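You operate a simulated robot arm through the tools that you are given. There is no shell and no other tool.

You are at the controls of a simulated robot arm. One attempt, no reset.

JOB
Fit the clean strainer in the wax drum and clamp the lid shut.
Fine: stand the dirty strainer on the green table.
Where things are to end (x, y in the base frame): dirty strainer within 60 mm of [330, 440].

Only the result counts: the job must be done as asked and must still hold three seconds after the hand-in. Knocking over, shifting, dropping, spilling or breaking anything else fails it. A push-on lid holds only when it is set on centred and level and pressed home; a screw cap is set on level and turned clockwise until tight.

ROBOT AND FRAMES
A 6-joint arm with a fingered hand, fixed in place. Base frame: the origin is on the floor under the middle of its stand, x ahead of it, y to its left, z up. Readings come in mm, rad, newtons and seconds.
With the tool pointing down near the work surface it reaches from about 120 to 760 mm from the base axis. Its first joint turns from -2.007 to 2.007 rad. Payload 4 kg.
The TCP is the grasp point between the finger pads, 26 mm short of the fingertips. In the tool frame z runs along the fingers and y along their closing line. The gripper opens to 164 mm; its body begins 73 mm behind the TCP. The gripper is a hand of 5 fingers: y runs from the thumb to the fingers, the wrist lies at [0, 0, -239] in the tool frame, and closing takes about 1.5 s.
Orientation is told as [roll, pitch, yaw] about the base's x, y, z axes, in that order, counted from this pose: with the fingers straight down and closing along the base's y, the tool's x points along the base's -x, its y along +y and its z along -z.

CONTROLS
- The arm moves only by the tool nudge_tool. Its argument "plan" is one flat list of numbers, 7 for each row, row after row: the shift along the tool's x, y, z in mm, then the turn, a rotation vector about the tool's x, y, z in rad, then the opening, from 0 (shut) to 1 (fully open). In form: [tx, ty, tz, ax, ay, az, hand, tx, ty, tz, ax, ay, az, hand, ...]. A call has 1 to 20 rows; each row shifts and turns the commanded pose from where the row before left it, along the tool's axes as they then stand. Rows are played at 5 a second. More than 50 mm and 0.15 rad between two rows, or a gripper value outside its range, and nothing of the call is played. Where a pose cannot be reached the arm comes as near as it can. A force on the tool above 50 N (or 10 N above the force at the start of the call, whichever is more), or a blocked arm, ends the call early, and 0.2 s more pass. Each finger travels about 45 mm/s and halts on what it meets, pressing with about 31 N; the grip force reading is that of the motor and also rises with nothing between the fingers. The clock runs only during rows and for 0.2 s after the last one: add rows that do not move to give the fingers time. The reply holds the time, the measured pose of the TCP, the force on the tool along the base axes, the opening and the grip force, in the units named above and with some noise, with the torque about the TCP (base axes, N m) and any sound that the robot's microphone picked up.
- Cameras (640 x 400 px; columns grow to the right, rows downward): "scene" is fixed at [221.4, 496.6, 1242.6]; the picture's right is [-0.28, -0.96, 0.00], its down [-0.81, 0.24, -0.53] and it looks along [0.51, -0.15, -0.85] (base axes); focal length 214 px, centre (320, 200). "wrist" rides on the gripper at [50, -70, -93] in the tool frame; the picture's right is [0.81, 0.59, 0.00], its down [-0.43, 0.60, -0.68] and it looks along [-0.40, 0.55, 0.74] (tool axes); focal length 270 px, centre (320, 200). There is no depth. A picture from a camera that has moved, and an enlarged one, comes with that camera's place and axes in the base frame and with its lens.
- grab_frame(camera): a new picture of that camera. It takes no simulated time.
- move_column(by): slides the trunk up (or, below 0, down) by that many mm; the arm rides with it, the base frame stays. It gives what a move gives, with no picture.
- hand_shape(shape): the hand has 5 fingers and takes this shape, open, in about a second: jaw (thumb against the fingers, like two jaws); tri (thumb and two fingers); tip (a fingertip pinch); poke (one finger out to press); point (the index stretched); flat (the hand flat); cup (the hand cupped); fist (a fist). The gripper value then closes the fingers along that shape, each until it touches; the sizes above hold for jaw. It gives what a move gives, with no picture.
- inspect(camera, box): a new picture of the part [left, top, right, bottom] of that camera's present view, enlarged. It takes no simulated time.
- job_done(): hands the job in; it is judged then, once.

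Nothing tells you positions but the pictures and the camera data. Unless the task says otherwise, let go and move clear before handing in.

The tools are called after "Call:" as name(argument=value, ...) on one line, values as JSON. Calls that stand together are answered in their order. nudge_tool: Moves the arm, as the interface text tells. Its arguments: {"type":"object","properties":{"plan":{"type":"array","items":{"type":"number"}}},"required":["plan"]} The other tools are called the same way: move_column (by) moves the trunk up or down; hand_shape (shape) gives the hand a shape; grab_frame (camera) takes a picture; inspect (camera, box) takes an enlarged picture of a part of a camera's view; job_done () hands the job in.

At the start:

```text
t: 0.0
position: [597.0, -39.1, 1047.0]
tool_rot: [0.0, -0.001, -0.001]
wrist_force: [-0.1, 0.1, 0.0]
moment: [0.0, -0.01, 0.01]
opening: 164.0
grasp_force: 0.1
shape: jaw
trunk travel left (down, up): [-750.0, 240.0]
```

scene: 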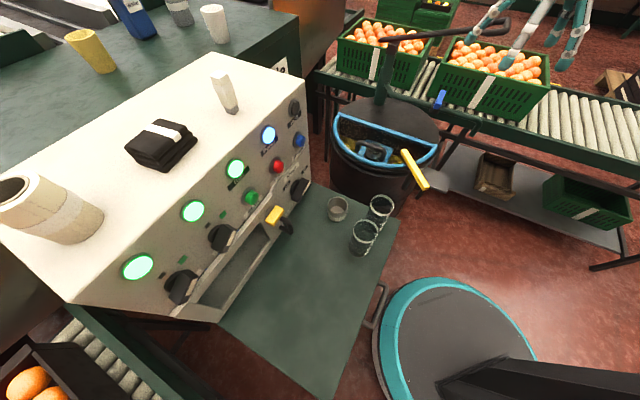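
wrist: 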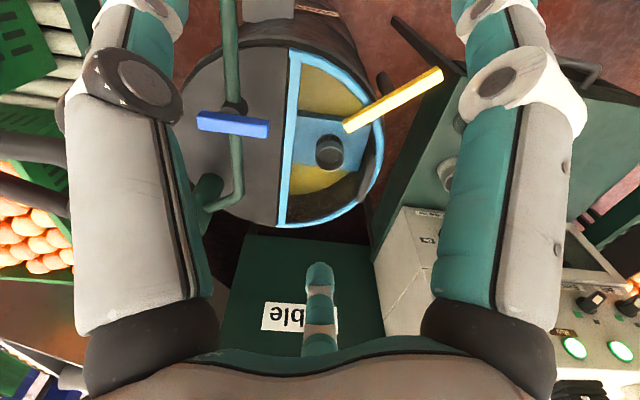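

I see a control cabinet, a drum with a blue-rimmed half-lid opening and a green table with three strainer-like cups. I'll look closer before moving anything.

Call:
inspect(camera="scene", box=[300, 80, 460, 180])

Call:
inspect(camera="scene", box=[300, 170, 420, 270])

Call:
inspect(camera="wrist", box=[160, 20, 480, 240])

Call:
inspect(camera="scene", box=[160, 60, 400, 330])

```text
4.00 times, centred on (380, 130) of scene
camera zoom: at [221.4, 496.6, 1242.6], right [-0.28, -0.96, 0.0], down [-0.81, 0.24, -0.53], along [0.51, -0.15, -0.85], focal length 858 px, centre (80, 480)
```

zoom: 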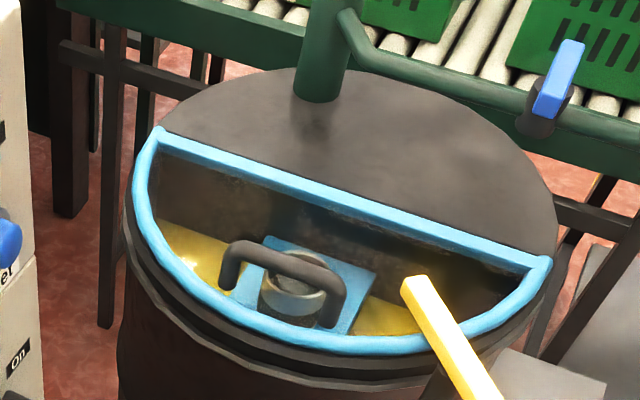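

```text
4.00 times, centred on (360, 220) of scene
camera zoom: at [221.4, 496.6, 1242.6], right [-0.28, -0.96, 0.0], down [-0.81, 0.24, -0.53], along [0.51, -0.15, -0.85], focal length 858 px, centre (160, 120)
```

zoom: 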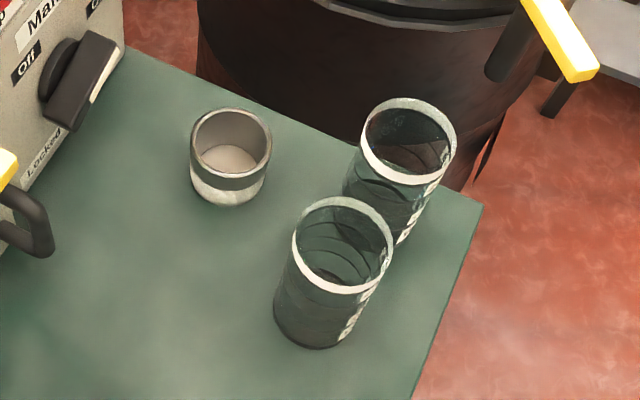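

```text
1.82 times, centred on (320, 130) of wrist
camera zoom: at [547.0, -107.9, 1141.0], right [-0.81, 0.59, 0.0], down [0.43, 0.6, 0.68], along [0.4, 0.55, -0.74], focal length 491 px, centre (320, 327)
```

zoom: 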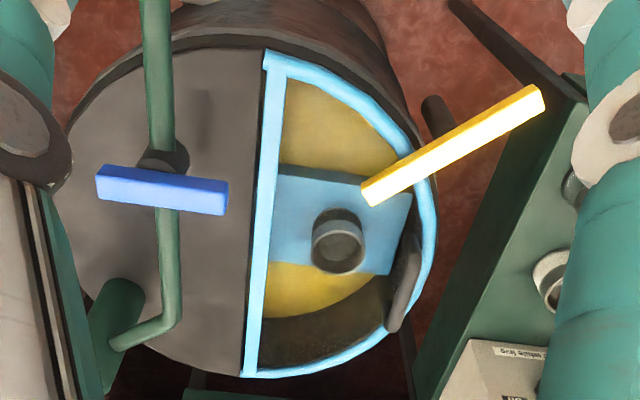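

```text
1.48 times, centred on (280, 195) of scene
camera zoom: at [221.4, 496.6, 1242.6], right [-0.28, -0.96, 0.0], down [-0.81, 0.24, -0.53], along [0.51, -0.15, -0.85], focal length 318 px, centre (379, 207)
```

zoom: 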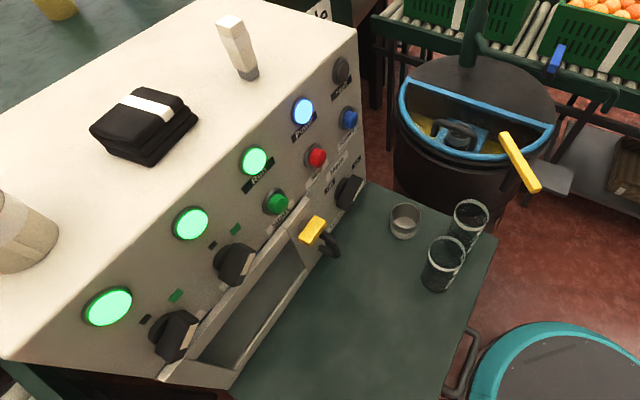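

The lid looks like a blue-rimmed half disc with a dark handle and a yellow clamp lever, and the dirty strainer seems to sit in a blue plate inside. I need closer views to check labels and details.

Call:
inspect(camera="scene", box=[325, 105, 405, 170])

Call:
inspect(camera="scene", box=[240, 90, 330, 160])

Call:
inspect(camera="scene", box=[260, 160, 340, 240])

Call:
inspect(camera="scene", box=[120, 180, 300, 320])

Call:
inspect(camera="wrist", box=[280, 40, 460, 210])

Call:
inspect(camera="scene", box=[380, 120, 480, 200])

Call:
inspect(camera="scene", box=[310, 180, 400, 240])

```text
6.15 times, centred on (365, 138) of scene
camera zoom: at [221.4, 496.6, 1242.6], right [-0.28, -0.96, 0.0], down [-0.81, 0.24, -0.53], along [0.51, -0.15, -0.85], focal length 1320 px, centre (43, 585)
```

zoom: 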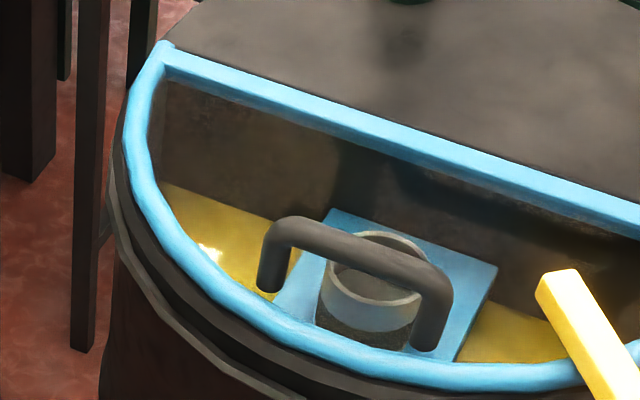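

```text
5.71 times, centred on (285, 125) of scene
camera zoom: at [221.4, 496.6, 1242.6], right [-0.28, -0.96, 0.0], down [-0.81, 0.24, -0.53], along [0.51, -0.15, -0.85], focal length 1226 px, centre (520, 629)
```

zoom: 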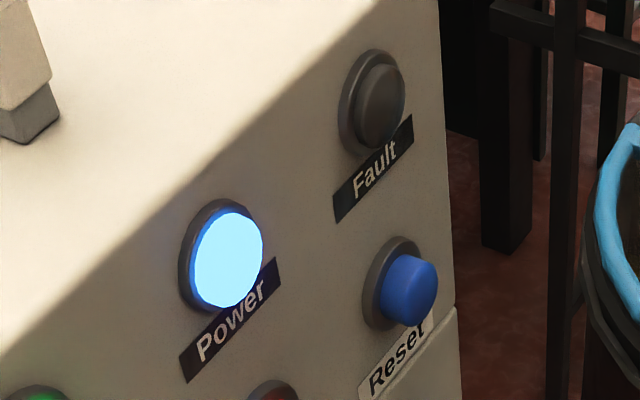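

```text
5.00 times, centred on (300, 200) of scene
camera zoom: at [221.4, 496.6, 1242.6], right [-0.28, -0.96, 0.0], down [-0.81, 0.24, -0.53], along [0.51, -0.15, -0.85], focal length 1072 px, centre (420, 200)
```

zoom: 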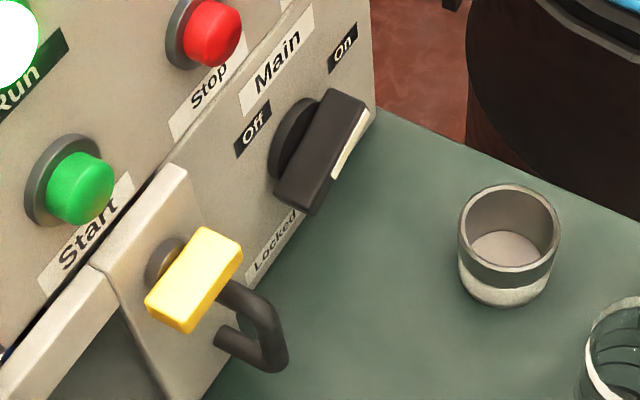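

```text
2.86 times, centred on (210, 250) of scene
camera zoom: at [221.4, 496.6, 1242.6], right [-0.28, -0.96, 0.0], down [-0.81, 0.24, -0.53], along [0.51, -0.15, -0.85], focal length 613 px, centre (634, 57)
```

zoom: 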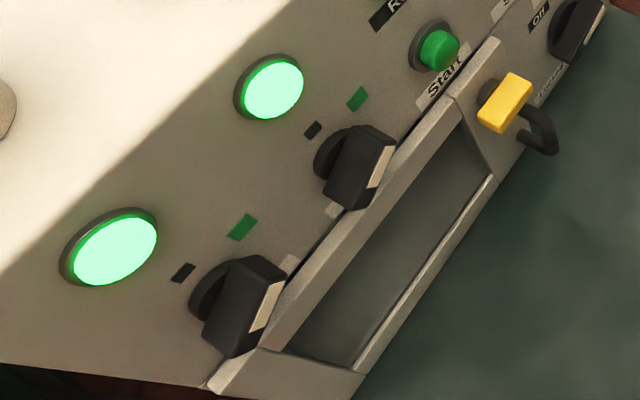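

```text
2.35 times, centred on (370, 125) of wrist
camera zoom: at [547.0, -107.9, 1141.0], right [-0.81, 0.59, 0.0], down [0.43, 0.6, 0.68], along [0.4, 0.55, -0.74], focal length 636 px, centre (202, 376)
```

zoom: 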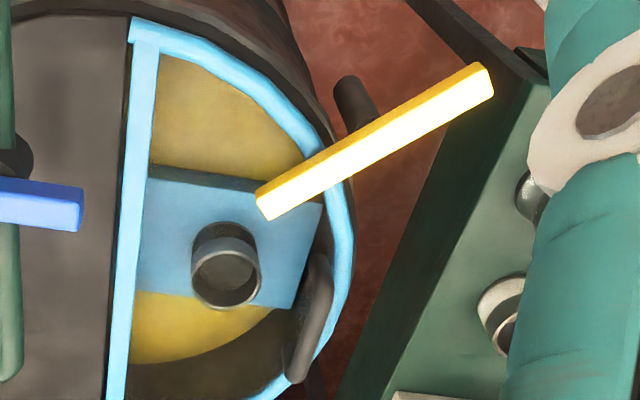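

```text
5.00 times, centred on (430, 160) of scene
camera zoom: at [221.4, 496.6, 1242.6], right [-0.28, -0.96, 0.0], down [-0.81, 0.24, -0.53], along [0.51, -0.15, -0.85], focal length 1072 px, centre (-230, 400)
```

zoom: 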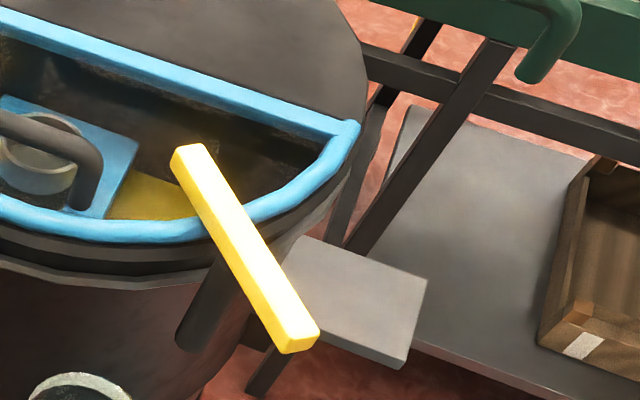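

```text
6.67 times, centred on (355, 210) of scene
camera zoom: at [221.4, 496.6, 1242.6], right [-0.28, -0.96, 0.0], down [-0.81, 0.24, -0.53], along [0.51, -0.15, -0.85], focal length 1430 px, centre (87, 133)
```

zoom: 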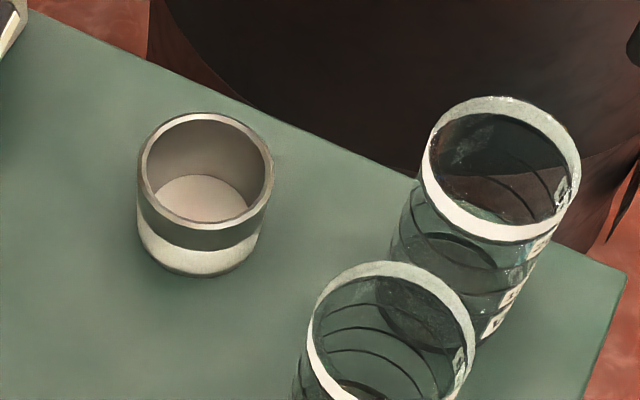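

The drum's lid hinge edge runs roughly from (895,219) to (639,-48) at z≈718. The dirty strainer is around (711,150,685) under the lid, and the clean one is the small metal cup on the green table. I'll move the wrist camera nearer the lid for a better look.

Call:
nudge_tool(plan=[1, 23.5, 25, 0, 0, 0, 1, 1, 23.5, 25, 0, 0, 0, 1, 1, 23.5, 25, 0, 0, 0, 1, 1, 23.5, 25, 0, 0, 0, 1, 1, 23.5, 25, 0, 0, 0, 1, 1, 23.5, 25, 0, 0, 0, 1])

Call:
grab_frame(camera="wrist")

Call:
grab_frame(camera="scene")

```text
t: 1.4
position: [591.9, 103.9, 895.7]
tool_rot: [0.001, 0.0, -0.001]
wrist_force: [0.3, 0.4, -0.2]
moment: [0.0, 0.01, 0.01]
opening: 163.8
grasp_force: 0.0
shape: jaw
trunk travel left (down, up): [-750.0, 240.0]
```

```text
taken
camera wrist: at [542.8, 34.9, 990.1], right [-0.81, 0.59, 0.0], down [0.43, 0.6, 0.68], along [0.4, 0.55, -0.74], focal length 270 px, centre (320, 200)
```

wrist: 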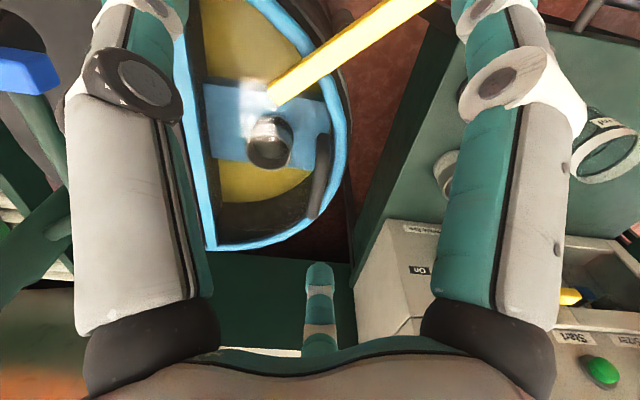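

```text
taken
```

scene: 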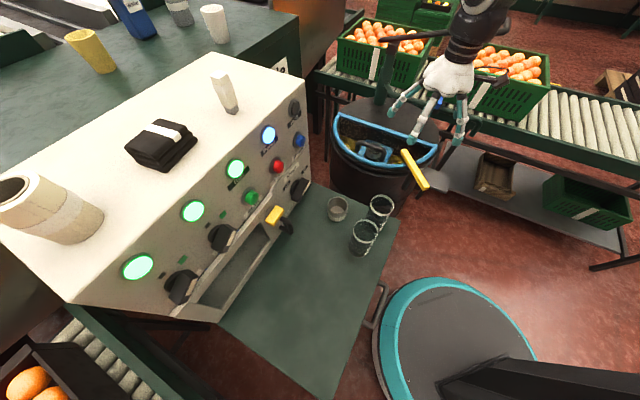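

The view is nearer now. I'll enlarge the lid and clamp details from both cameras.

Call:
inspect(camera="wrist", box=[180, 0, 440, 260])

Call:
inspect(camera="wrist", box=[200, 60, 360, 260])

Call:
inspect(camera="wrist", box=[400, 60, 640, 300])

Call:
inspect(camera="scene", box=[320, 60, 500, 200])

```text
1.54 times, centred on (310, 130) of wrist
camera zoom: at [542.8, 34.9, 990.1], right [-0.81, 0.59, 0.0], down [0.43, 0.6, 0.68], along [0.4, 0.55, -0.74], focal length 416 px, centre (335, 308)
```

zoom: 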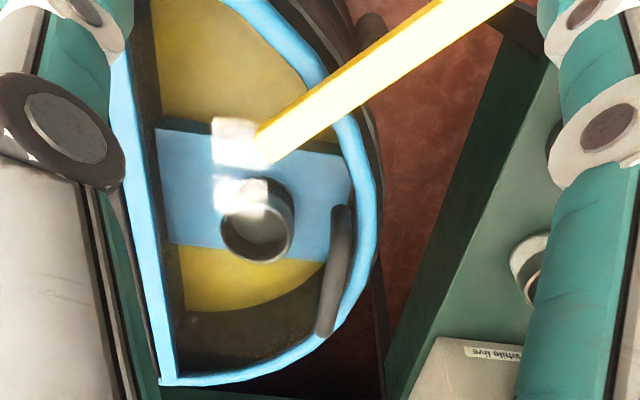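

```text
2.00 times, centred on (280, 160) of wrist
camera zoom: at [542.8, 34.9, 990.1], right [-0.81, 0.59, 0.0], down [0.43, 0.6, 0.68], along [0.4, 0.55, -0.74], focal length 541 px, centre (400, 280)
```

zoom: 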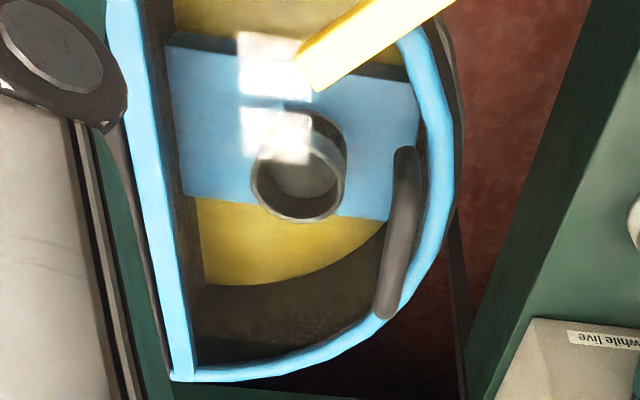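

```text
1.67 times, centred on (520, 180) of wrist
camera zoom: at [542.8, 34.9, 990.1], right [-0.81, 0.59, 0.0], down [0.43, 0.6, 0.68], along [0.4, 0.55, -0.74], focal length 450 px, centre (-13, 233)
```

zoom: 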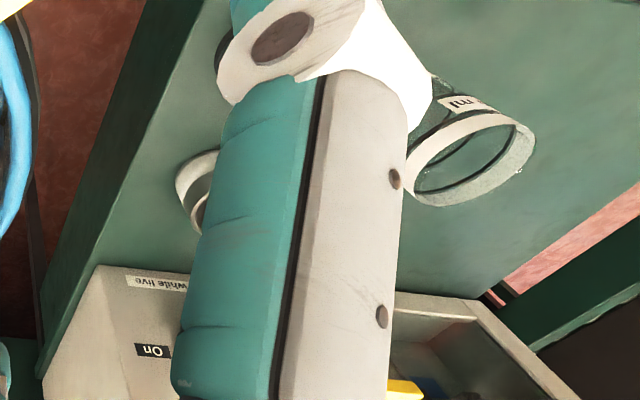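

```text
2.86 times, centred on (410, 130) of scene
camera zoom: at [221.4, 496.6, 1242.6], right [-0.28, -0.96, 0.0], down [-0.81, 0.24, -0.53], along [0.51, -0.15, -0.85], focal length 613 px, centre (63, 400)
```

zoom: 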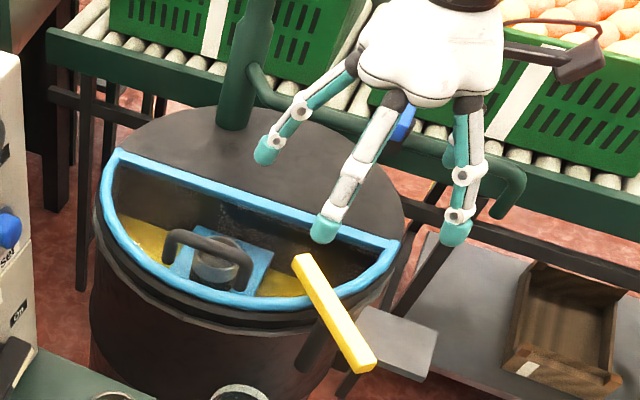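

The lid is transparent (it shows reflections), hinged along the straight edge. The yellow lever lies radially over the rim, from about (491,86) to (631,89) at z≈736. I'll look at the clamp mechanism more closely.

Call:
nudge_tool(plan=[20.5, -21, 17, 0, 0, 0, 1, 20.5, -21, 17, 0, 0, 0, 1, 20.5, -21, 17, 0, 0, 0, 1, 20.5, -21, 17, 0, 0, 0, 1])

Call:
grab_frame(camera="wrist")

Call:
inspect(camera="wrist", box=[200, 80, 440, 280])

Call:
inspect(camera="scene", box=[330, 80, 450, 200])

```text
t: 2.4
position: [507.9, 17.1, 828.7]
tool_rot: [0.0, 0.0, 0.002]
wrist_force: [-0.1, 0.0, -0.7]
moment: [0.01, 0.01, -0.04]
opening: 163.9
grasp_force: 0.1
shape: jaw
trunk travel left (down, up): [-750.0, 240.0]
```

```text
taken
camera wrist: at [458.3, -51.6, 922.7], right [-0.81, 0.59, 0.0], down [0.43, 0.6, 0.68], along [0.4, 0.55, -0.74], focal length 270 px, centre (320, 200)
```

wrist: 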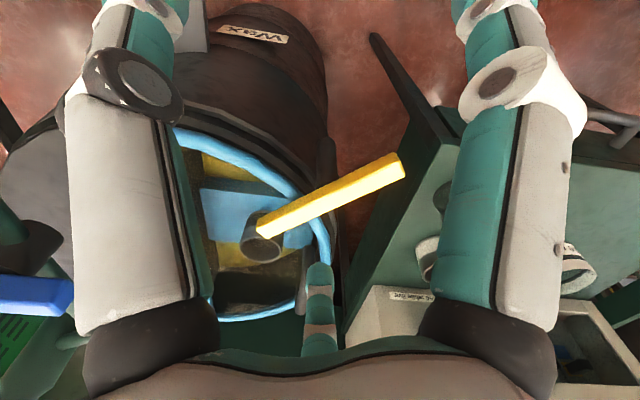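

```text
2.00 times, centred on (320, 180) of wrist
camera zoom: at [458.3, -51.6, 922.7], right [-0.81, 0.59, 0.0], down [0.43, 0.6, 0.68], along [0.4, 0.55, -0.74], focal length 541 px, centre (320, 240)
```

zoom: 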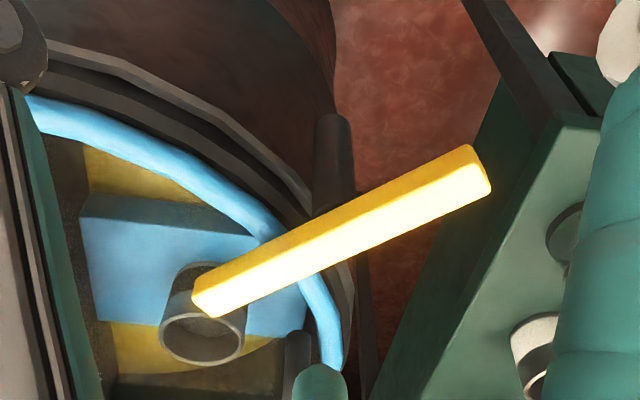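

```text
3.33 times, centred on (390, 140) of scene
camera zoom: at [221.4, 496.6, 1242.6], right [-0.28, -0.96, 0.0], down [-0.81, 0.24, -0.53], along [0.51, -0.15, -0.85], focal length 715 px, centre (87, 400)
```

zoom: 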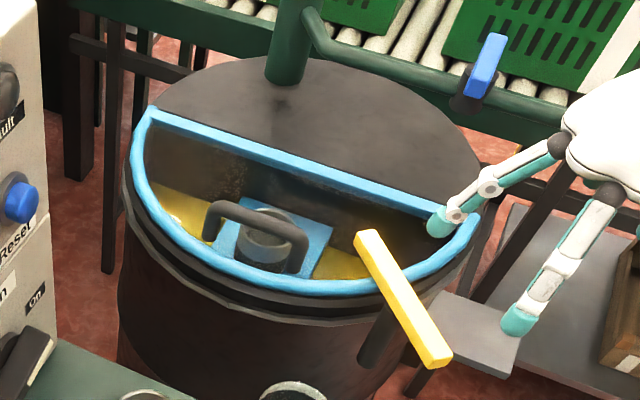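

The clamp is a yellow bar about 140 mm long on a vertical post near (551,88), lying over the lid rim. I'll check the shape and extent of the hand in the scene view.

Call:
inspect(camera="scene", box=[400, 40, 560, 200])

Call:
inspect(camera="wrist", box=[400, 200, 640, 400])

```text
2.50 times, centred on (480, 120) of scene
camera zoom: at [221.4, 496.6, 1242.6], right [-0.28, -0.96, 0.0], down [-0.81, 0.24, -0.53], along [0.51, -0.15, -0.85], focal length 536 px, centre (-80, 400)
```

zoom: 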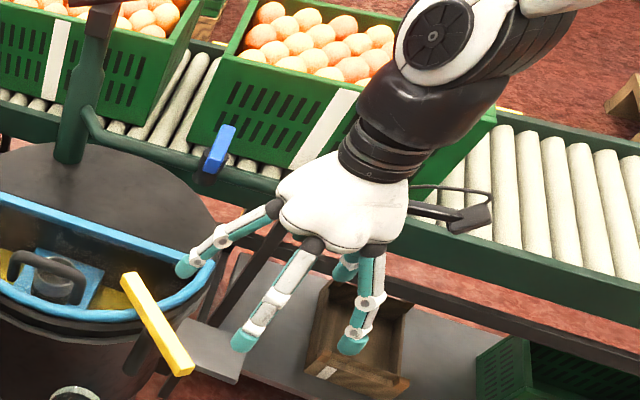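

```text
2.00 times, centred on (520, 300) of wrist
camera zoom: at [458.3, -51.6, 922.7], right [-0.81, 0.59, 0.0], down [0.43, 0.6, 0.68], along [0.4, 0.55, -0.74], focal length 541 px, centre (-80, 0)
```

zoom: 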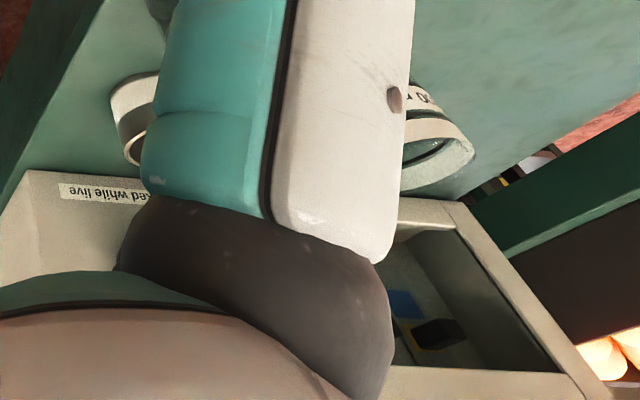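

The hand is five digits spread around the palm. I'll try the "tri" shape here in free space and see what it looks like.

Call:
hand_shape(shape="tri")

Call:
inspect(camera="scene", box=[400, 40, 560, 200])

Call:
grab_frame(camera="wrist")

```text
t: 3.3
position: [508.3, 17.7, 828.5]
tool_rot: [-0.003, -0.001, 0.0]
wrist_force: [0.4, -0.4, 0.1]
moment: [-0.02, -0.01, -0.02]
opening: 164.0
grasp_force: 0.1
shape: tri
trunk travel left (down, up): [-750.0, 240.0]
```

```text
2.50 times, centred on (480, 120) of scene
camera zoom: at [221.4, 496.6, 1242.6], right [-0.28, -0.96, 0.0], down [-0.81, 0.24, -0.53], along [0.51, -0.15, -0.85], focal length 536 px, centre (-80, 400)
```

zoom: 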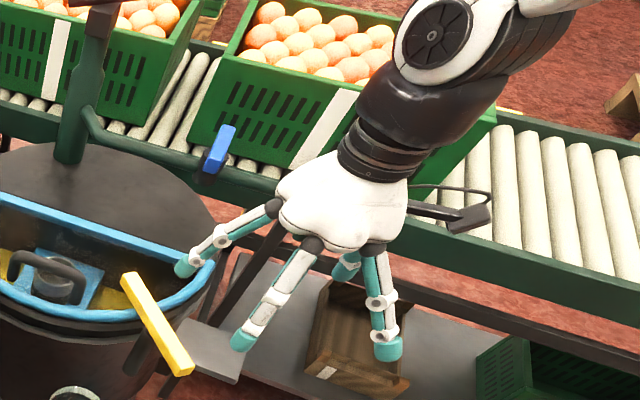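

```text
taken
camera wrist: at [458.7, -51.1, 923.0], right [-0.81, 0.59, 0.0], down [0.43, 0.6, 0.68], along [0.4, 0.55, -0.74], focal length 270 px, centre (320, 200)
```

wrist: 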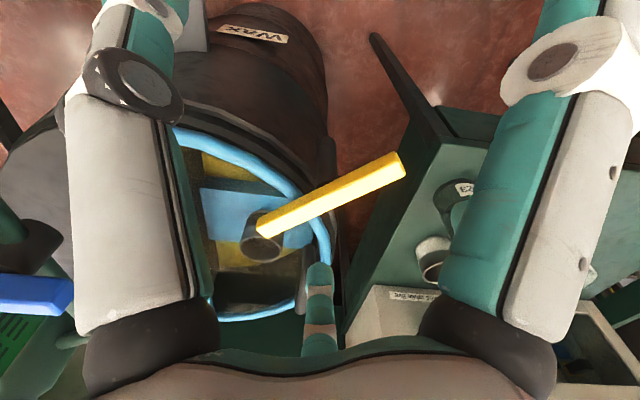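

In "tri" the two side digits swing outward. I'll look at "poke" and "tip" as well.

Call:
hand_shape(shape="poke")

Call:
inspect(camera="scene", box=[400, 40, 560, 200])

Call:
grab_frame(camera="wrist")

Call:
hand_shape(shape="tip")

Call:
inspect(camera="scene", box=[400, 40, 560, 200])

Call:
grab_frame(camera="wrist")

```text
t: 4.2
position: [508.6, 17.6, 828.8]
tool_rot: [-0.001, 0.001, 0.0]
wrist_force: [-0.2, -0.3, 0.2]
moment: [-0.01, -0.02, -0.06]
opening: 0.0
grasp_force: 0.1
shape: poke
trunk travel left (down, up): [-750.0, 240.0]
```

```text
2.50 times, centred on (480, 120) of scene
camera zoom: at [221.4, 496.6, 1242.6], right [-0.28, -0.96, 0.0], down [-0.81, 0.24, -0.53], along [0.51, -0.15, -0.85], focal length 536 px, centre (-80, 400)
```

zoom: 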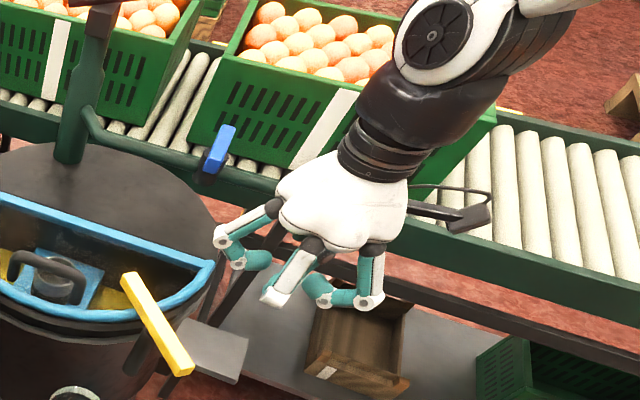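

```text
taken
camera wrist: at [458.7, -51.1, 923.0], right [-0.81, 0.59, 0.0], down [0.43, 0.6, 0.68], along [0.4, 0.55, -0.74], focal length 270 px, centre (320, 200)
```

wrist: 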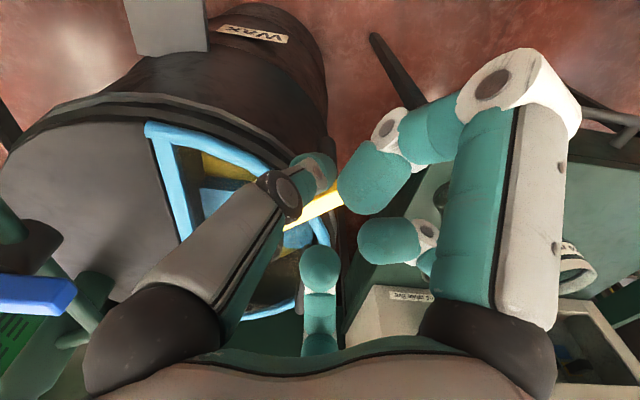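

```text
t: 5.1
position: [508.3, 17.3, 829.2]
tool_rot: [0.0, 0.001, 0.0]
wrist_force: [-0.6, -0.2, 0.5]
moment: [-0.02, 0.01, 0.02]
opening: 164.1
grasp_force: 0.0
shape: tip
trunk travel left (down, up): [-750.0, 240.0]
```

```text
2.50 times, centred on (480, 120) of scene
camera zoom: at [221.4, 496.6, 1242.6], right [-0.28, -0.96, 0.0], down [-0.81, 0.24, -0.53], along [0.51, -0.15, -0.85], focal length 536 px, centre (-80, 400)
```

zoom: 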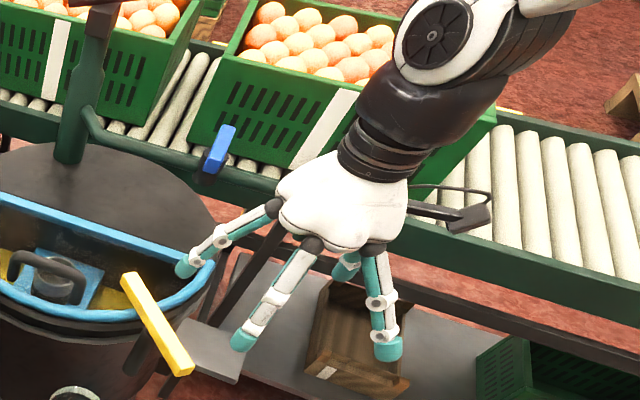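

```text
taken
camera wrist: at [458.7, -51.1, 923.0], right [-0.81, 0.59, 0.0], down [0.43, 0.6, 0.68], along [0.4, 0.55, -0.74], focal length 270 px, centre (320, 200)
```

wrist: 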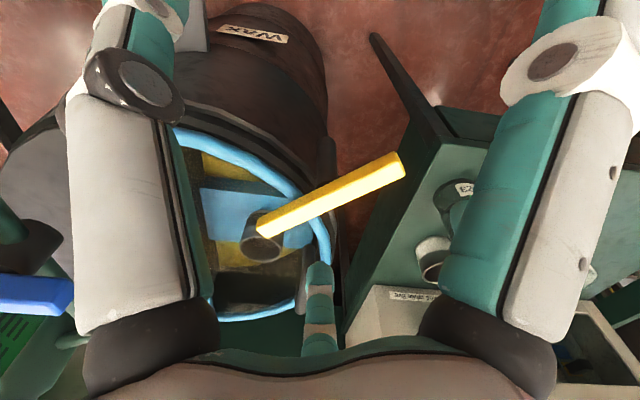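

I'll test how "tip" and "tri" close in free air, to learn where the fingers travel.

Call:
nudge_tool(plan=[0, 0, 0, 0, 0, 0, 0.3, 0, 0, 0, 0, 0, 0, 0.3, 0, 0, 0, 0, 0, 0, 0.3, 0, 0, 0, 0, 0, 0, 0.3, 0, 0, 0, 0, 0, 0, 0.3, 0, 0, 0, 0, 0, 0, 0.3, 0, 0, 0, 0, 0, 0, 0.3])

Call:
inspect(camera="scene", box=[400, 40, 560, 200])

Call:
grab_frame(camera="wrist")

Call:
hand_shape(shape="tri")

Call:
nudge_tool(plan=[0, 0, 0, 0, 0, 0, 0.3, 0, 0, 0, 0, 0, 0, 0.3, 0, 0, 0, 0, 0, 0, 0.3, 0, 0, 0, 0, 0, 0, 0.3, 0, 0, 0, 0, 0, 0, 0.3, 0, 0, 0, 0, 0, 0, 0.3, 0, 0, 0, 0, 0, 0, 0.3])

Call:
inspect(camera="scene", box=[400, 40, 560, 200])

Call:
grab_frame(camera="wrist")

Call:
hand_shape(shape="jaw")

Call:
nudge_tool(plan=[0, 0, 0, 0, 0, 0, 0.3, 0, 0, 0, 0, 0, 0, 0.3, 0, 0, 0, 0, 0, 0, 0.3, 0, 0, 0, 0, 0, 0, 0.3, 0, 0, 0, 0, 0, 0, 0.3, 0, 0, 0, 0, 0, 0, 0.3, 0, 0, 0, 0, 0, 0, 0.3])

Call:
inspect(camera="scene", box=[400, 40, 560, 200])

Call:
grab_frame(camera="wrist")

```text
t: 6.7
position: [507.7, 17.9, 829.8]
tool_rot: [0.001, 0.0, 0.0]
wrist_force: [0.3, 0.7, -0.4]
moment: [0.0, 0.0, 0.05]
opening: 49.5
grasp_force: 0.0
shape: tip
trunk travel left (down, up): [-750.0, 240.0]
```

```text
2.50 times, centred on (480, 120) of scene
camera zoom: at [221.4, 496.6, 1242.6], right [-0.28, -0.96, 0.0], down [-0.81, 0.24, -0.53], along [0.51, -0.15, -0.85], focal length 536 px, centre (-80, 400)
```

zoom: 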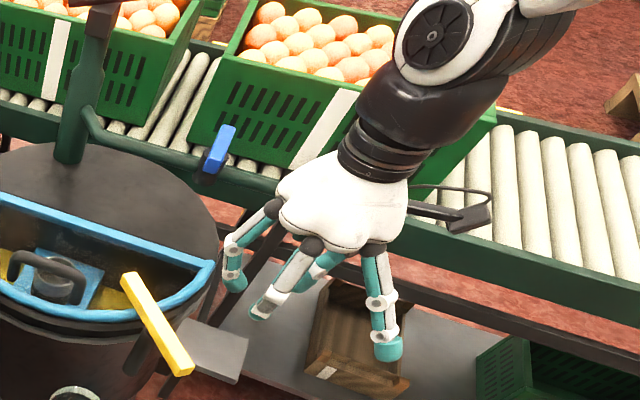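

```text
taken
camera wrist: at [458.6, -51.2, 922.9], right [-0.81, 0.59, 0.0], down [0.43, 0.6, 0.68], along [0.4, 0.55, -0.74], focal length 270 px, centre (320, 200)
```

wrist: 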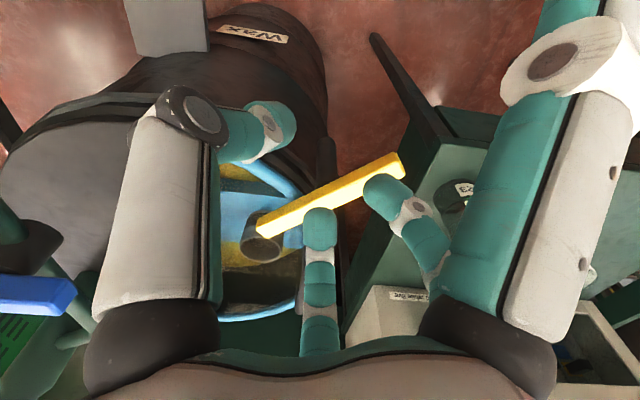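

```text
t: 7.6
position: [508.1, 18.3, 828.0]
tool_rot: [-0.001, 0.001, -0.002]
wrist_force: [-0.2, -0.4, -0.1]
moment: [0.01, -0.01, -0.01]
opening: 163.9
grasp_force: 0.1
shape: tri
trunk travel left (down, up): [-750.0, 240.0]
```

```text
t: 9.2
position: [508.3, 17.1, 828.5]
tool_rot: [0.001, 0.0, 0.0]
wrist_force: [0.0, -0.4, 0.7]
moment: [-0.01, 0.03, 0.01]
opening: 49.7
grasp_force: 0.0
shape: tri
trunk travel left (down, up): [-750.0, 240.0]
```

```text
2.50 times, centred on (480, 120) of scene
camera zoom: at [221.4, 496.6, 1242.6], right [-0.28, -0.96, 0.0], down [-0.81, 0.24, -0.53], along [0.51, -0.15, -0.85], focal length 536 px, centre (-80, 400)
```

zoom: 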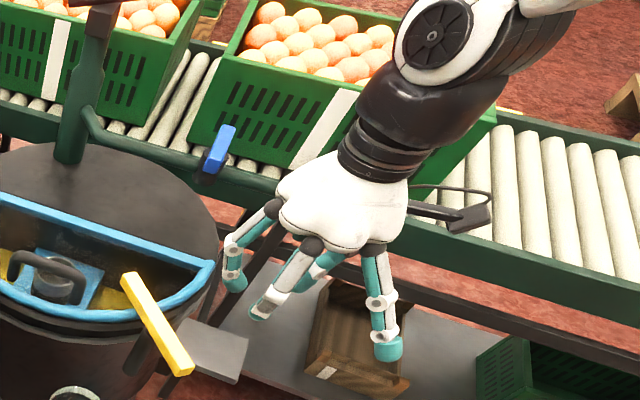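

```text
taken
camera wrist: at [458.6, -51.2, 922.9], right [-0.81, 0.59, 0.0], down [0.43, 0.6, 0.68], along [0.4, 0.55, -0.74], focal length 270 px, centre (320, 200)
```

wrist: 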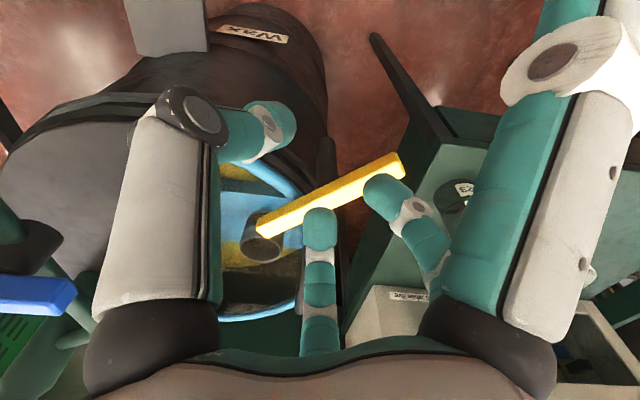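

```text
t: 10.1
position: [508.7, 18.2, 829.6]
tool_rot: [0.0, 0.0, 0.0]
wrist_force: [0.1, 0.1, -0.3]
moment: [0.01, -0.02, 0.02]
opening: 164.2
grasp_force: 0.1
shape: jaw
trunk travel left (down, up): [-750.0, 240.0]
```

```text
t: 11.7
position: [507.9, 18.5, 827.4]
tool_rot: [0.0, 0.001, 0.0]
wrist_force: [0.8, -0.2, -0.5]
moment: [0.05, -0.01, 0.01]
opening: 49.7
grasp_force: 0.1
shape: jaw
trunk travel left (down, up): [-750.0, 240.0]
```

```text
2.50 times, centred on (480, 120) of scene
camera zoom: at [221.4, 496.6, 1242.6], right [-0.28, -0.96, 0.0], down [-0.81, 0.24, -0.53], along [0.51, -0.15, -0.85], focal length 536 px, centre (-80, 400)
```

zoom: 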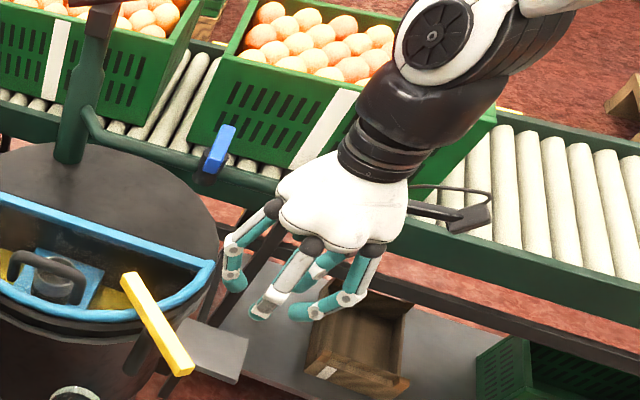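

```text
taken
camera wrist: at [458.6, -51.2, 922.9], right [-0.81, 0.59, 0.0], down [0.43, 0.6, 0.68], along [0.4, 0.55, -0.74], focal length 270 px, centre (320, 200)
```

wrist: 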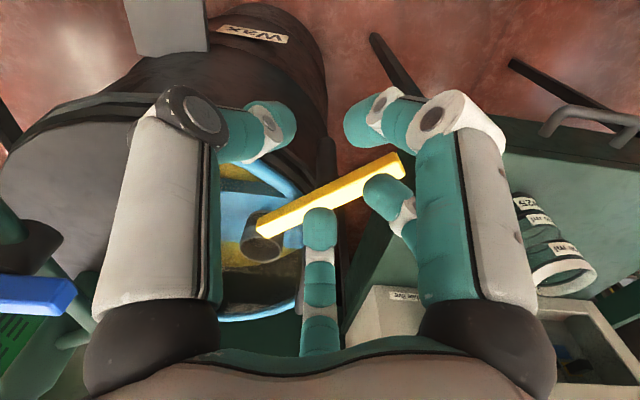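

I count four digits clearly; I need to find the fifth, so I'll zoom in on the hand.

Call:
inspect(camera="scene", box=[430, 100, 510, 180])

Call:
hand_shape(shape="poke")

Call:
inspect(camera="scene", box=[430, 100, 510, 180])

Call:
hand_shape(shape="point")

Call:
inspect(camera="scene", box=[430, 100, 510, 180])

Call:
grab_frame(camera="wrist")

```text
5.00 times, centred on (470, 140) of scene
camera zoom: at [221.4, 496.6, 1242.6], right [-0.28, -0.96, 0.0], down [-0.81, 0.24, -0.53], along [0.51, -0.15, -0.85], focal length 1072 px, centre (-430, 500)
```

zoom: 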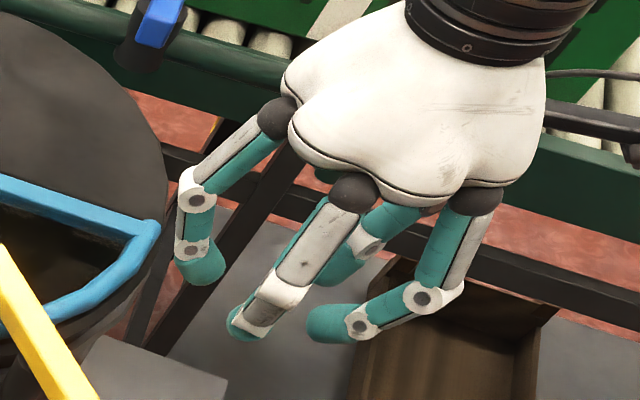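

```text
t: 12.6
position: [507.4, 19.4, 828.1]
tool_rot: [0.002, 0.0, 0.001]
wrist_force: [0.0, -0.8, 0.7]
moment: [0.03, -0.01, -0.02]
opening: 0.2
grasp_force: 0.1
shape: poke
trunk travel left (down, up): [-750.0, 240.0]
```

```text
5.00 times, centred on (470, 140) of scene
camera zoom: at [221.4, 496.6, 1242.6], right [-0.28, -0.96, 0.0], down [-0.81, 0.24, -0.53], along [0.51, -0.15, -0.85], focal length 1072 px, centre (-430, 500)
```

zoom: 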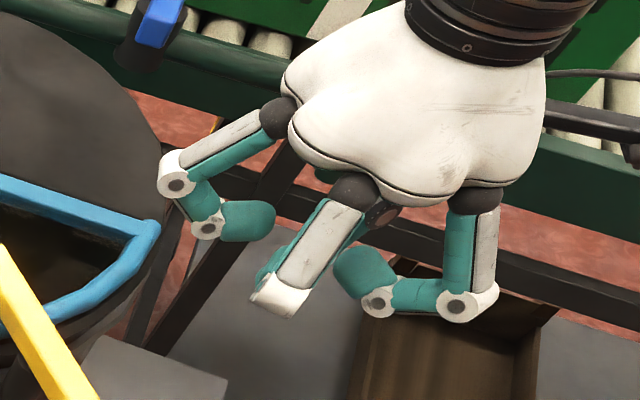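

```text
t: 13.5
position: [509.3, 18.0, 829.2]
tool_rot: [0.001, -0.001, 0.0]
wrist_force: [0.1, -0.6, 0.4]
moment: [0.0, 0.01, -0.02]
opening: 158.0
grasp_force: 0.0
shape: point
trunk travel left (down, up): [-750.0, 240.0]
```

```text
5.00 times, centred on (470, 140) of scene
camera zoom: at [221.4, 496.6, 1242.6], right [-0.28, -0.96, 0.0], down [-0.81, 0.24, -0.53], along [0.51, -0.15, -0.85], focal length 1072 px, centre (-430, 500)
```

zoom: 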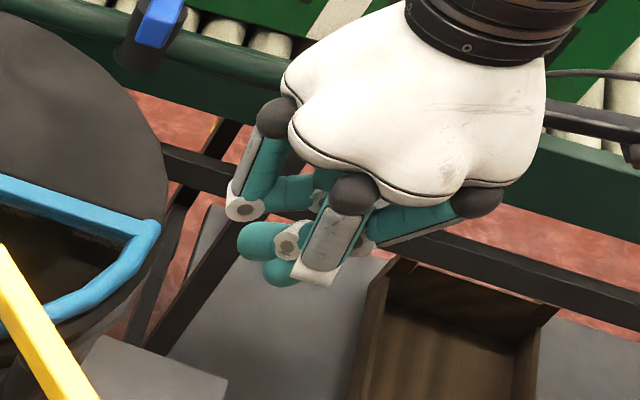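

```text
taken
camera wrist: at [458.6, -51.2, 922.9], right [-0.81, 0.59, 0.0], down [0.43, 0.6, 0.68], along [0.4, 0.55, -0.74], focal length 270 px, centre (320, 200)
```

wrist: 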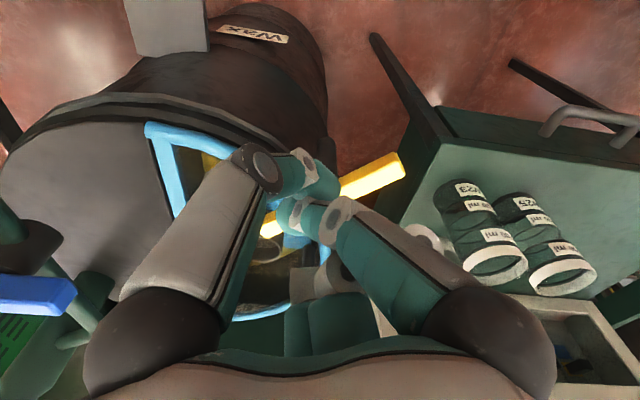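

Glass beakers are visible on the table too. I'll yaw the hand to reveal the hidden digit.

Call:
nudge_tool(plan=[0, 0, 0, 0, 0, -0.14, 1, 0, 0, 0, 0, 0, -0.14, 1, 0, 0, 0, 0, 0, -0.14, 1, 0, 0, 0, 0, 0, -0.14, 1, 0, 0, 0, 0, 0, -0.14, 1, 0, 0, 0, 0, 0, -0.1, 1])

Call:
inspect(camera="scene", box=[420, 90, 520, 190])

Call:
grab_frame(camera="wrist")

Call:
hand_shape(shape="jaw")

Call:
inspect(camera="scene", box=[420, 90, 520, 190])

Call:
grab_frame(camera="wrist")

```text
t: 14.9
position: [506.9, 17.8, 829.1]
tool_rot: [0.001, 0.001, 0.803]
wrist_force: [-0.7, -0.2, -0.2]
moment: [0.0, 0.04, 0.01]
opening: 158.0
grasp_force: 0.0
shape: point
trunk travel left (down, up): [-750.0, 240.0]
```

```text
4.00 times, centred on (470, 140) of scene
camera zoom: at [221.4, 496.6, 1242.6], right [-0.28, -0.96, 0.0], down [-0.81, 0.24, -0.53], along [0.51, -0.15, -0.85], focal length 858 px, centre (-280, 440)
```

zoom: 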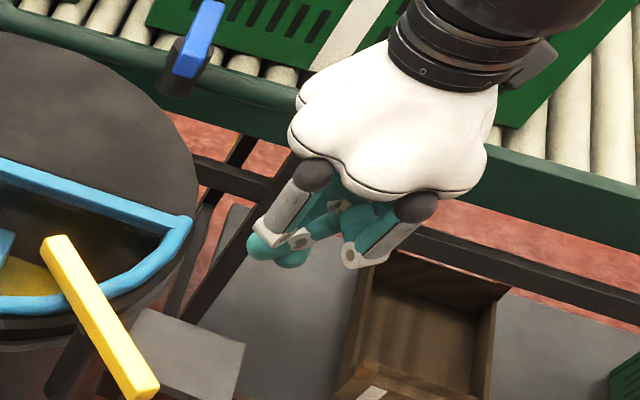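

```text
taken
camera wrist: at [524.5, -66.6, 923.0], right [-0.98, -0.17, 0.0], down [-0.13, 0.72, 0.68], along [-0.12, 0.67, -0.74], focal length 270 px, centre (320, 200)
```

wrist: 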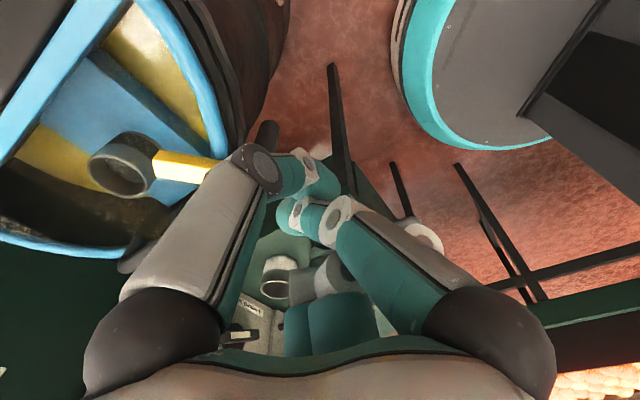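

```text
t: 15.8
position: [507.3, 17.3, 828.7]
tool_rot: [0.0, 0.0, 0.799]
wrist_force: [-0.1, -0.3, -0.5]
moment: [0.03, -0.01, 0.0]
opening: 163.8
grasp_force: 0.0
shape: jaw
trunk travel left (down, up): [-750.0, 240.0]
```

```text
4.00 times, centred on (470, 140) of scene
camera zoom: at [221.4, 496.6, 1242.6], right [-0.28, -0.96, 0.0], down [-0.81, 0.24, -0.53], along [0.51, -0.15, -0.85], focal length 858 px, centre (-280, 440)
```

zoom: 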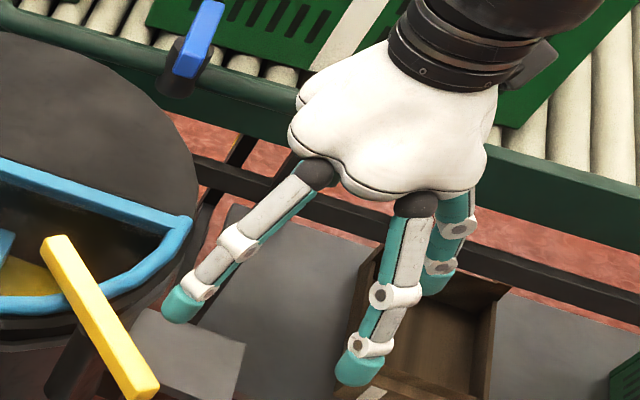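

```text
taken
camera wrist: at [524.2, -66.6, 923.0], right [-0.99, -0.17, 0.0], down [-0.13, 0.72, 0.68], along [-0.12, 0.67, -0.74], focal length 270 px, centre (320, 200)
```

wrist: 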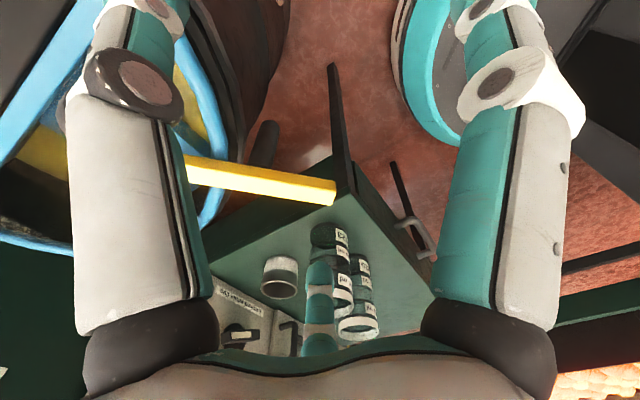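

I still need to find the fifth digit. I'll yaw the other way and look again.

Call:
nudge_tool(plan=[0, 0, 0, 0, 0, 0.145, 1, 0, 0, 0, 0, 0, 0.145, 1, 0, 0, 0, 0, 0, 0.145, 1, 0, 0, 0, 0, 0, 0.145, 1, 0, 0, 0, 0, 0, 0.145, 1, 0, 0, 0, 0, 0, 0.145, 1, 0, 0, 0, 0, 0, 0.145, 1, 0, 0, 0, 0, 0, 0.145, 1, 0, 0, 0, 0, 0, 0.145, 1, 0, 0, 0, 0, 0, 0.145, 1, 0, 0, 0, 0, 0, 0.145, 1, 0, 0, 0, 0, 0, 0.145, 1, 0, 0, 0, 0, 0, 0.145, 1])

Call:
inspect(camera="scene", box=[420, 90, 520, 190])

Call:
grab_frame(camera="wrist")

Call:
hand_shape(shape="poke")

Call:
inspect(camera="scene", box=[420, 90, 520, 190])

Call:
grab_frame(camera="wrist")

```text
t: 18.6
position: [508.3, 16.9, 828.6]
tool_rot: [-0.002, -0.002, -1.088]
wrist_force: [1.2, 0.2, 0.1]
moment: [0.02, -0.02, 0.0]
opening: 163.7
grasp_force: 0.1
shape: jaw
trunk travel left (down, up): [-750.0, 240.0]
```

```text
4.00 times, centred on (470, 140) of scene
camera zoom: at [221.4, 496.6, 1242.6], right [-0.28, -0.96, 0.0], down [-0.81, 0.24, -0.53], along [0.51, -0.15, -0.85], focal length 858 px, centre (-280, 440)
```

zoom: 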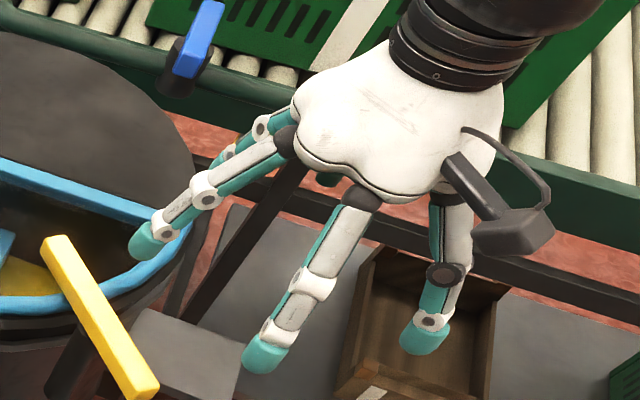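

```text
taken
camera wrist: at [424.2, 30.3, 923.3], right [0.14, 0.99, 0.0], down [0.73, -0.11, 0.68], along [0.67, -0.1, -0.74], focal length 270 px, centre (320, 200)
```

wrist: 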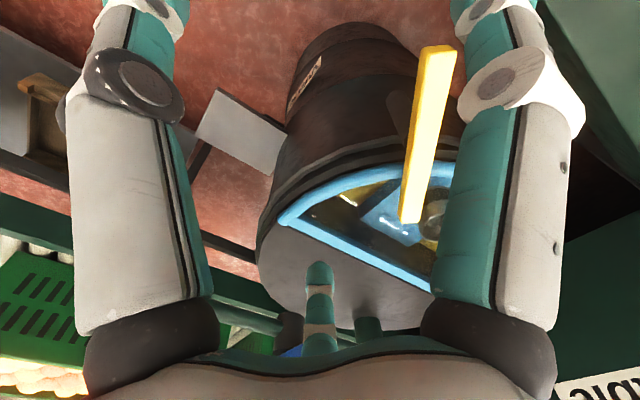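

```text
t: 19.5
position: [508.3, 16.7, 828.9]
tool_rot: [-0.001, -0.001, -1.083]
wrist_force: [0.1, 0.0, -0.3]
moment: [0.03, 0.0, 0.02]
opening: 0.0
grasp_force: 0.0
shape: poke
trunk travel left (down, up): [-750.0, 240.0]
```

```text
4.00 times, centred on (470, 140) of scene
camera zoom: at [221.4, 496.6, 1242.6], right [-0.28, -0.96, 0.0], down [-0.81, 0.24, -0.53], along [0.51, -0.15, -0.85], focal length 858 px, centre (-280, 440)
```

zoom: 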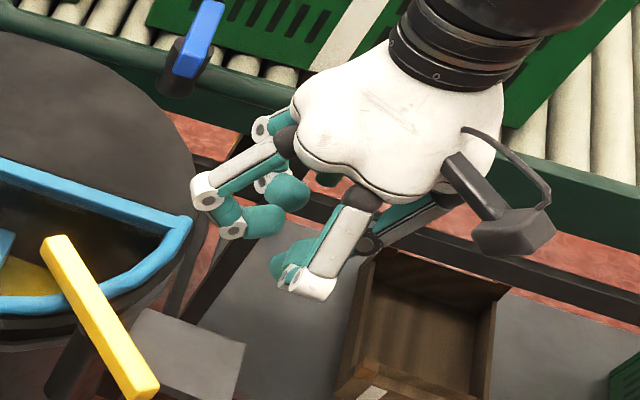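

```text
taken
camera wrist: at [424.2, 30.1, 923.3], right [0.14, 0.99, 0.0], down [0.73, -0.1, 0.68], along [0.67, -0.1, -0.74], focal length 270 px, centre (320, 200)
```

wrist: 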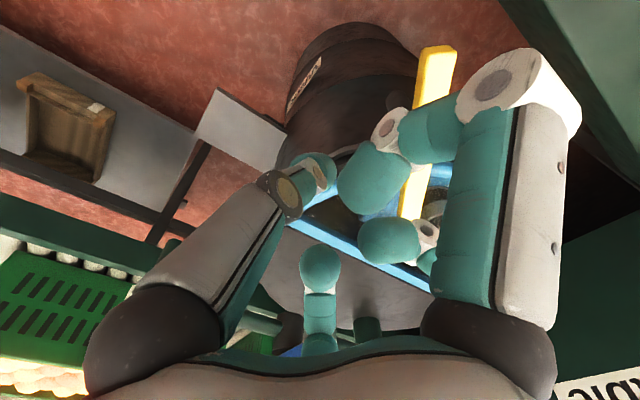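

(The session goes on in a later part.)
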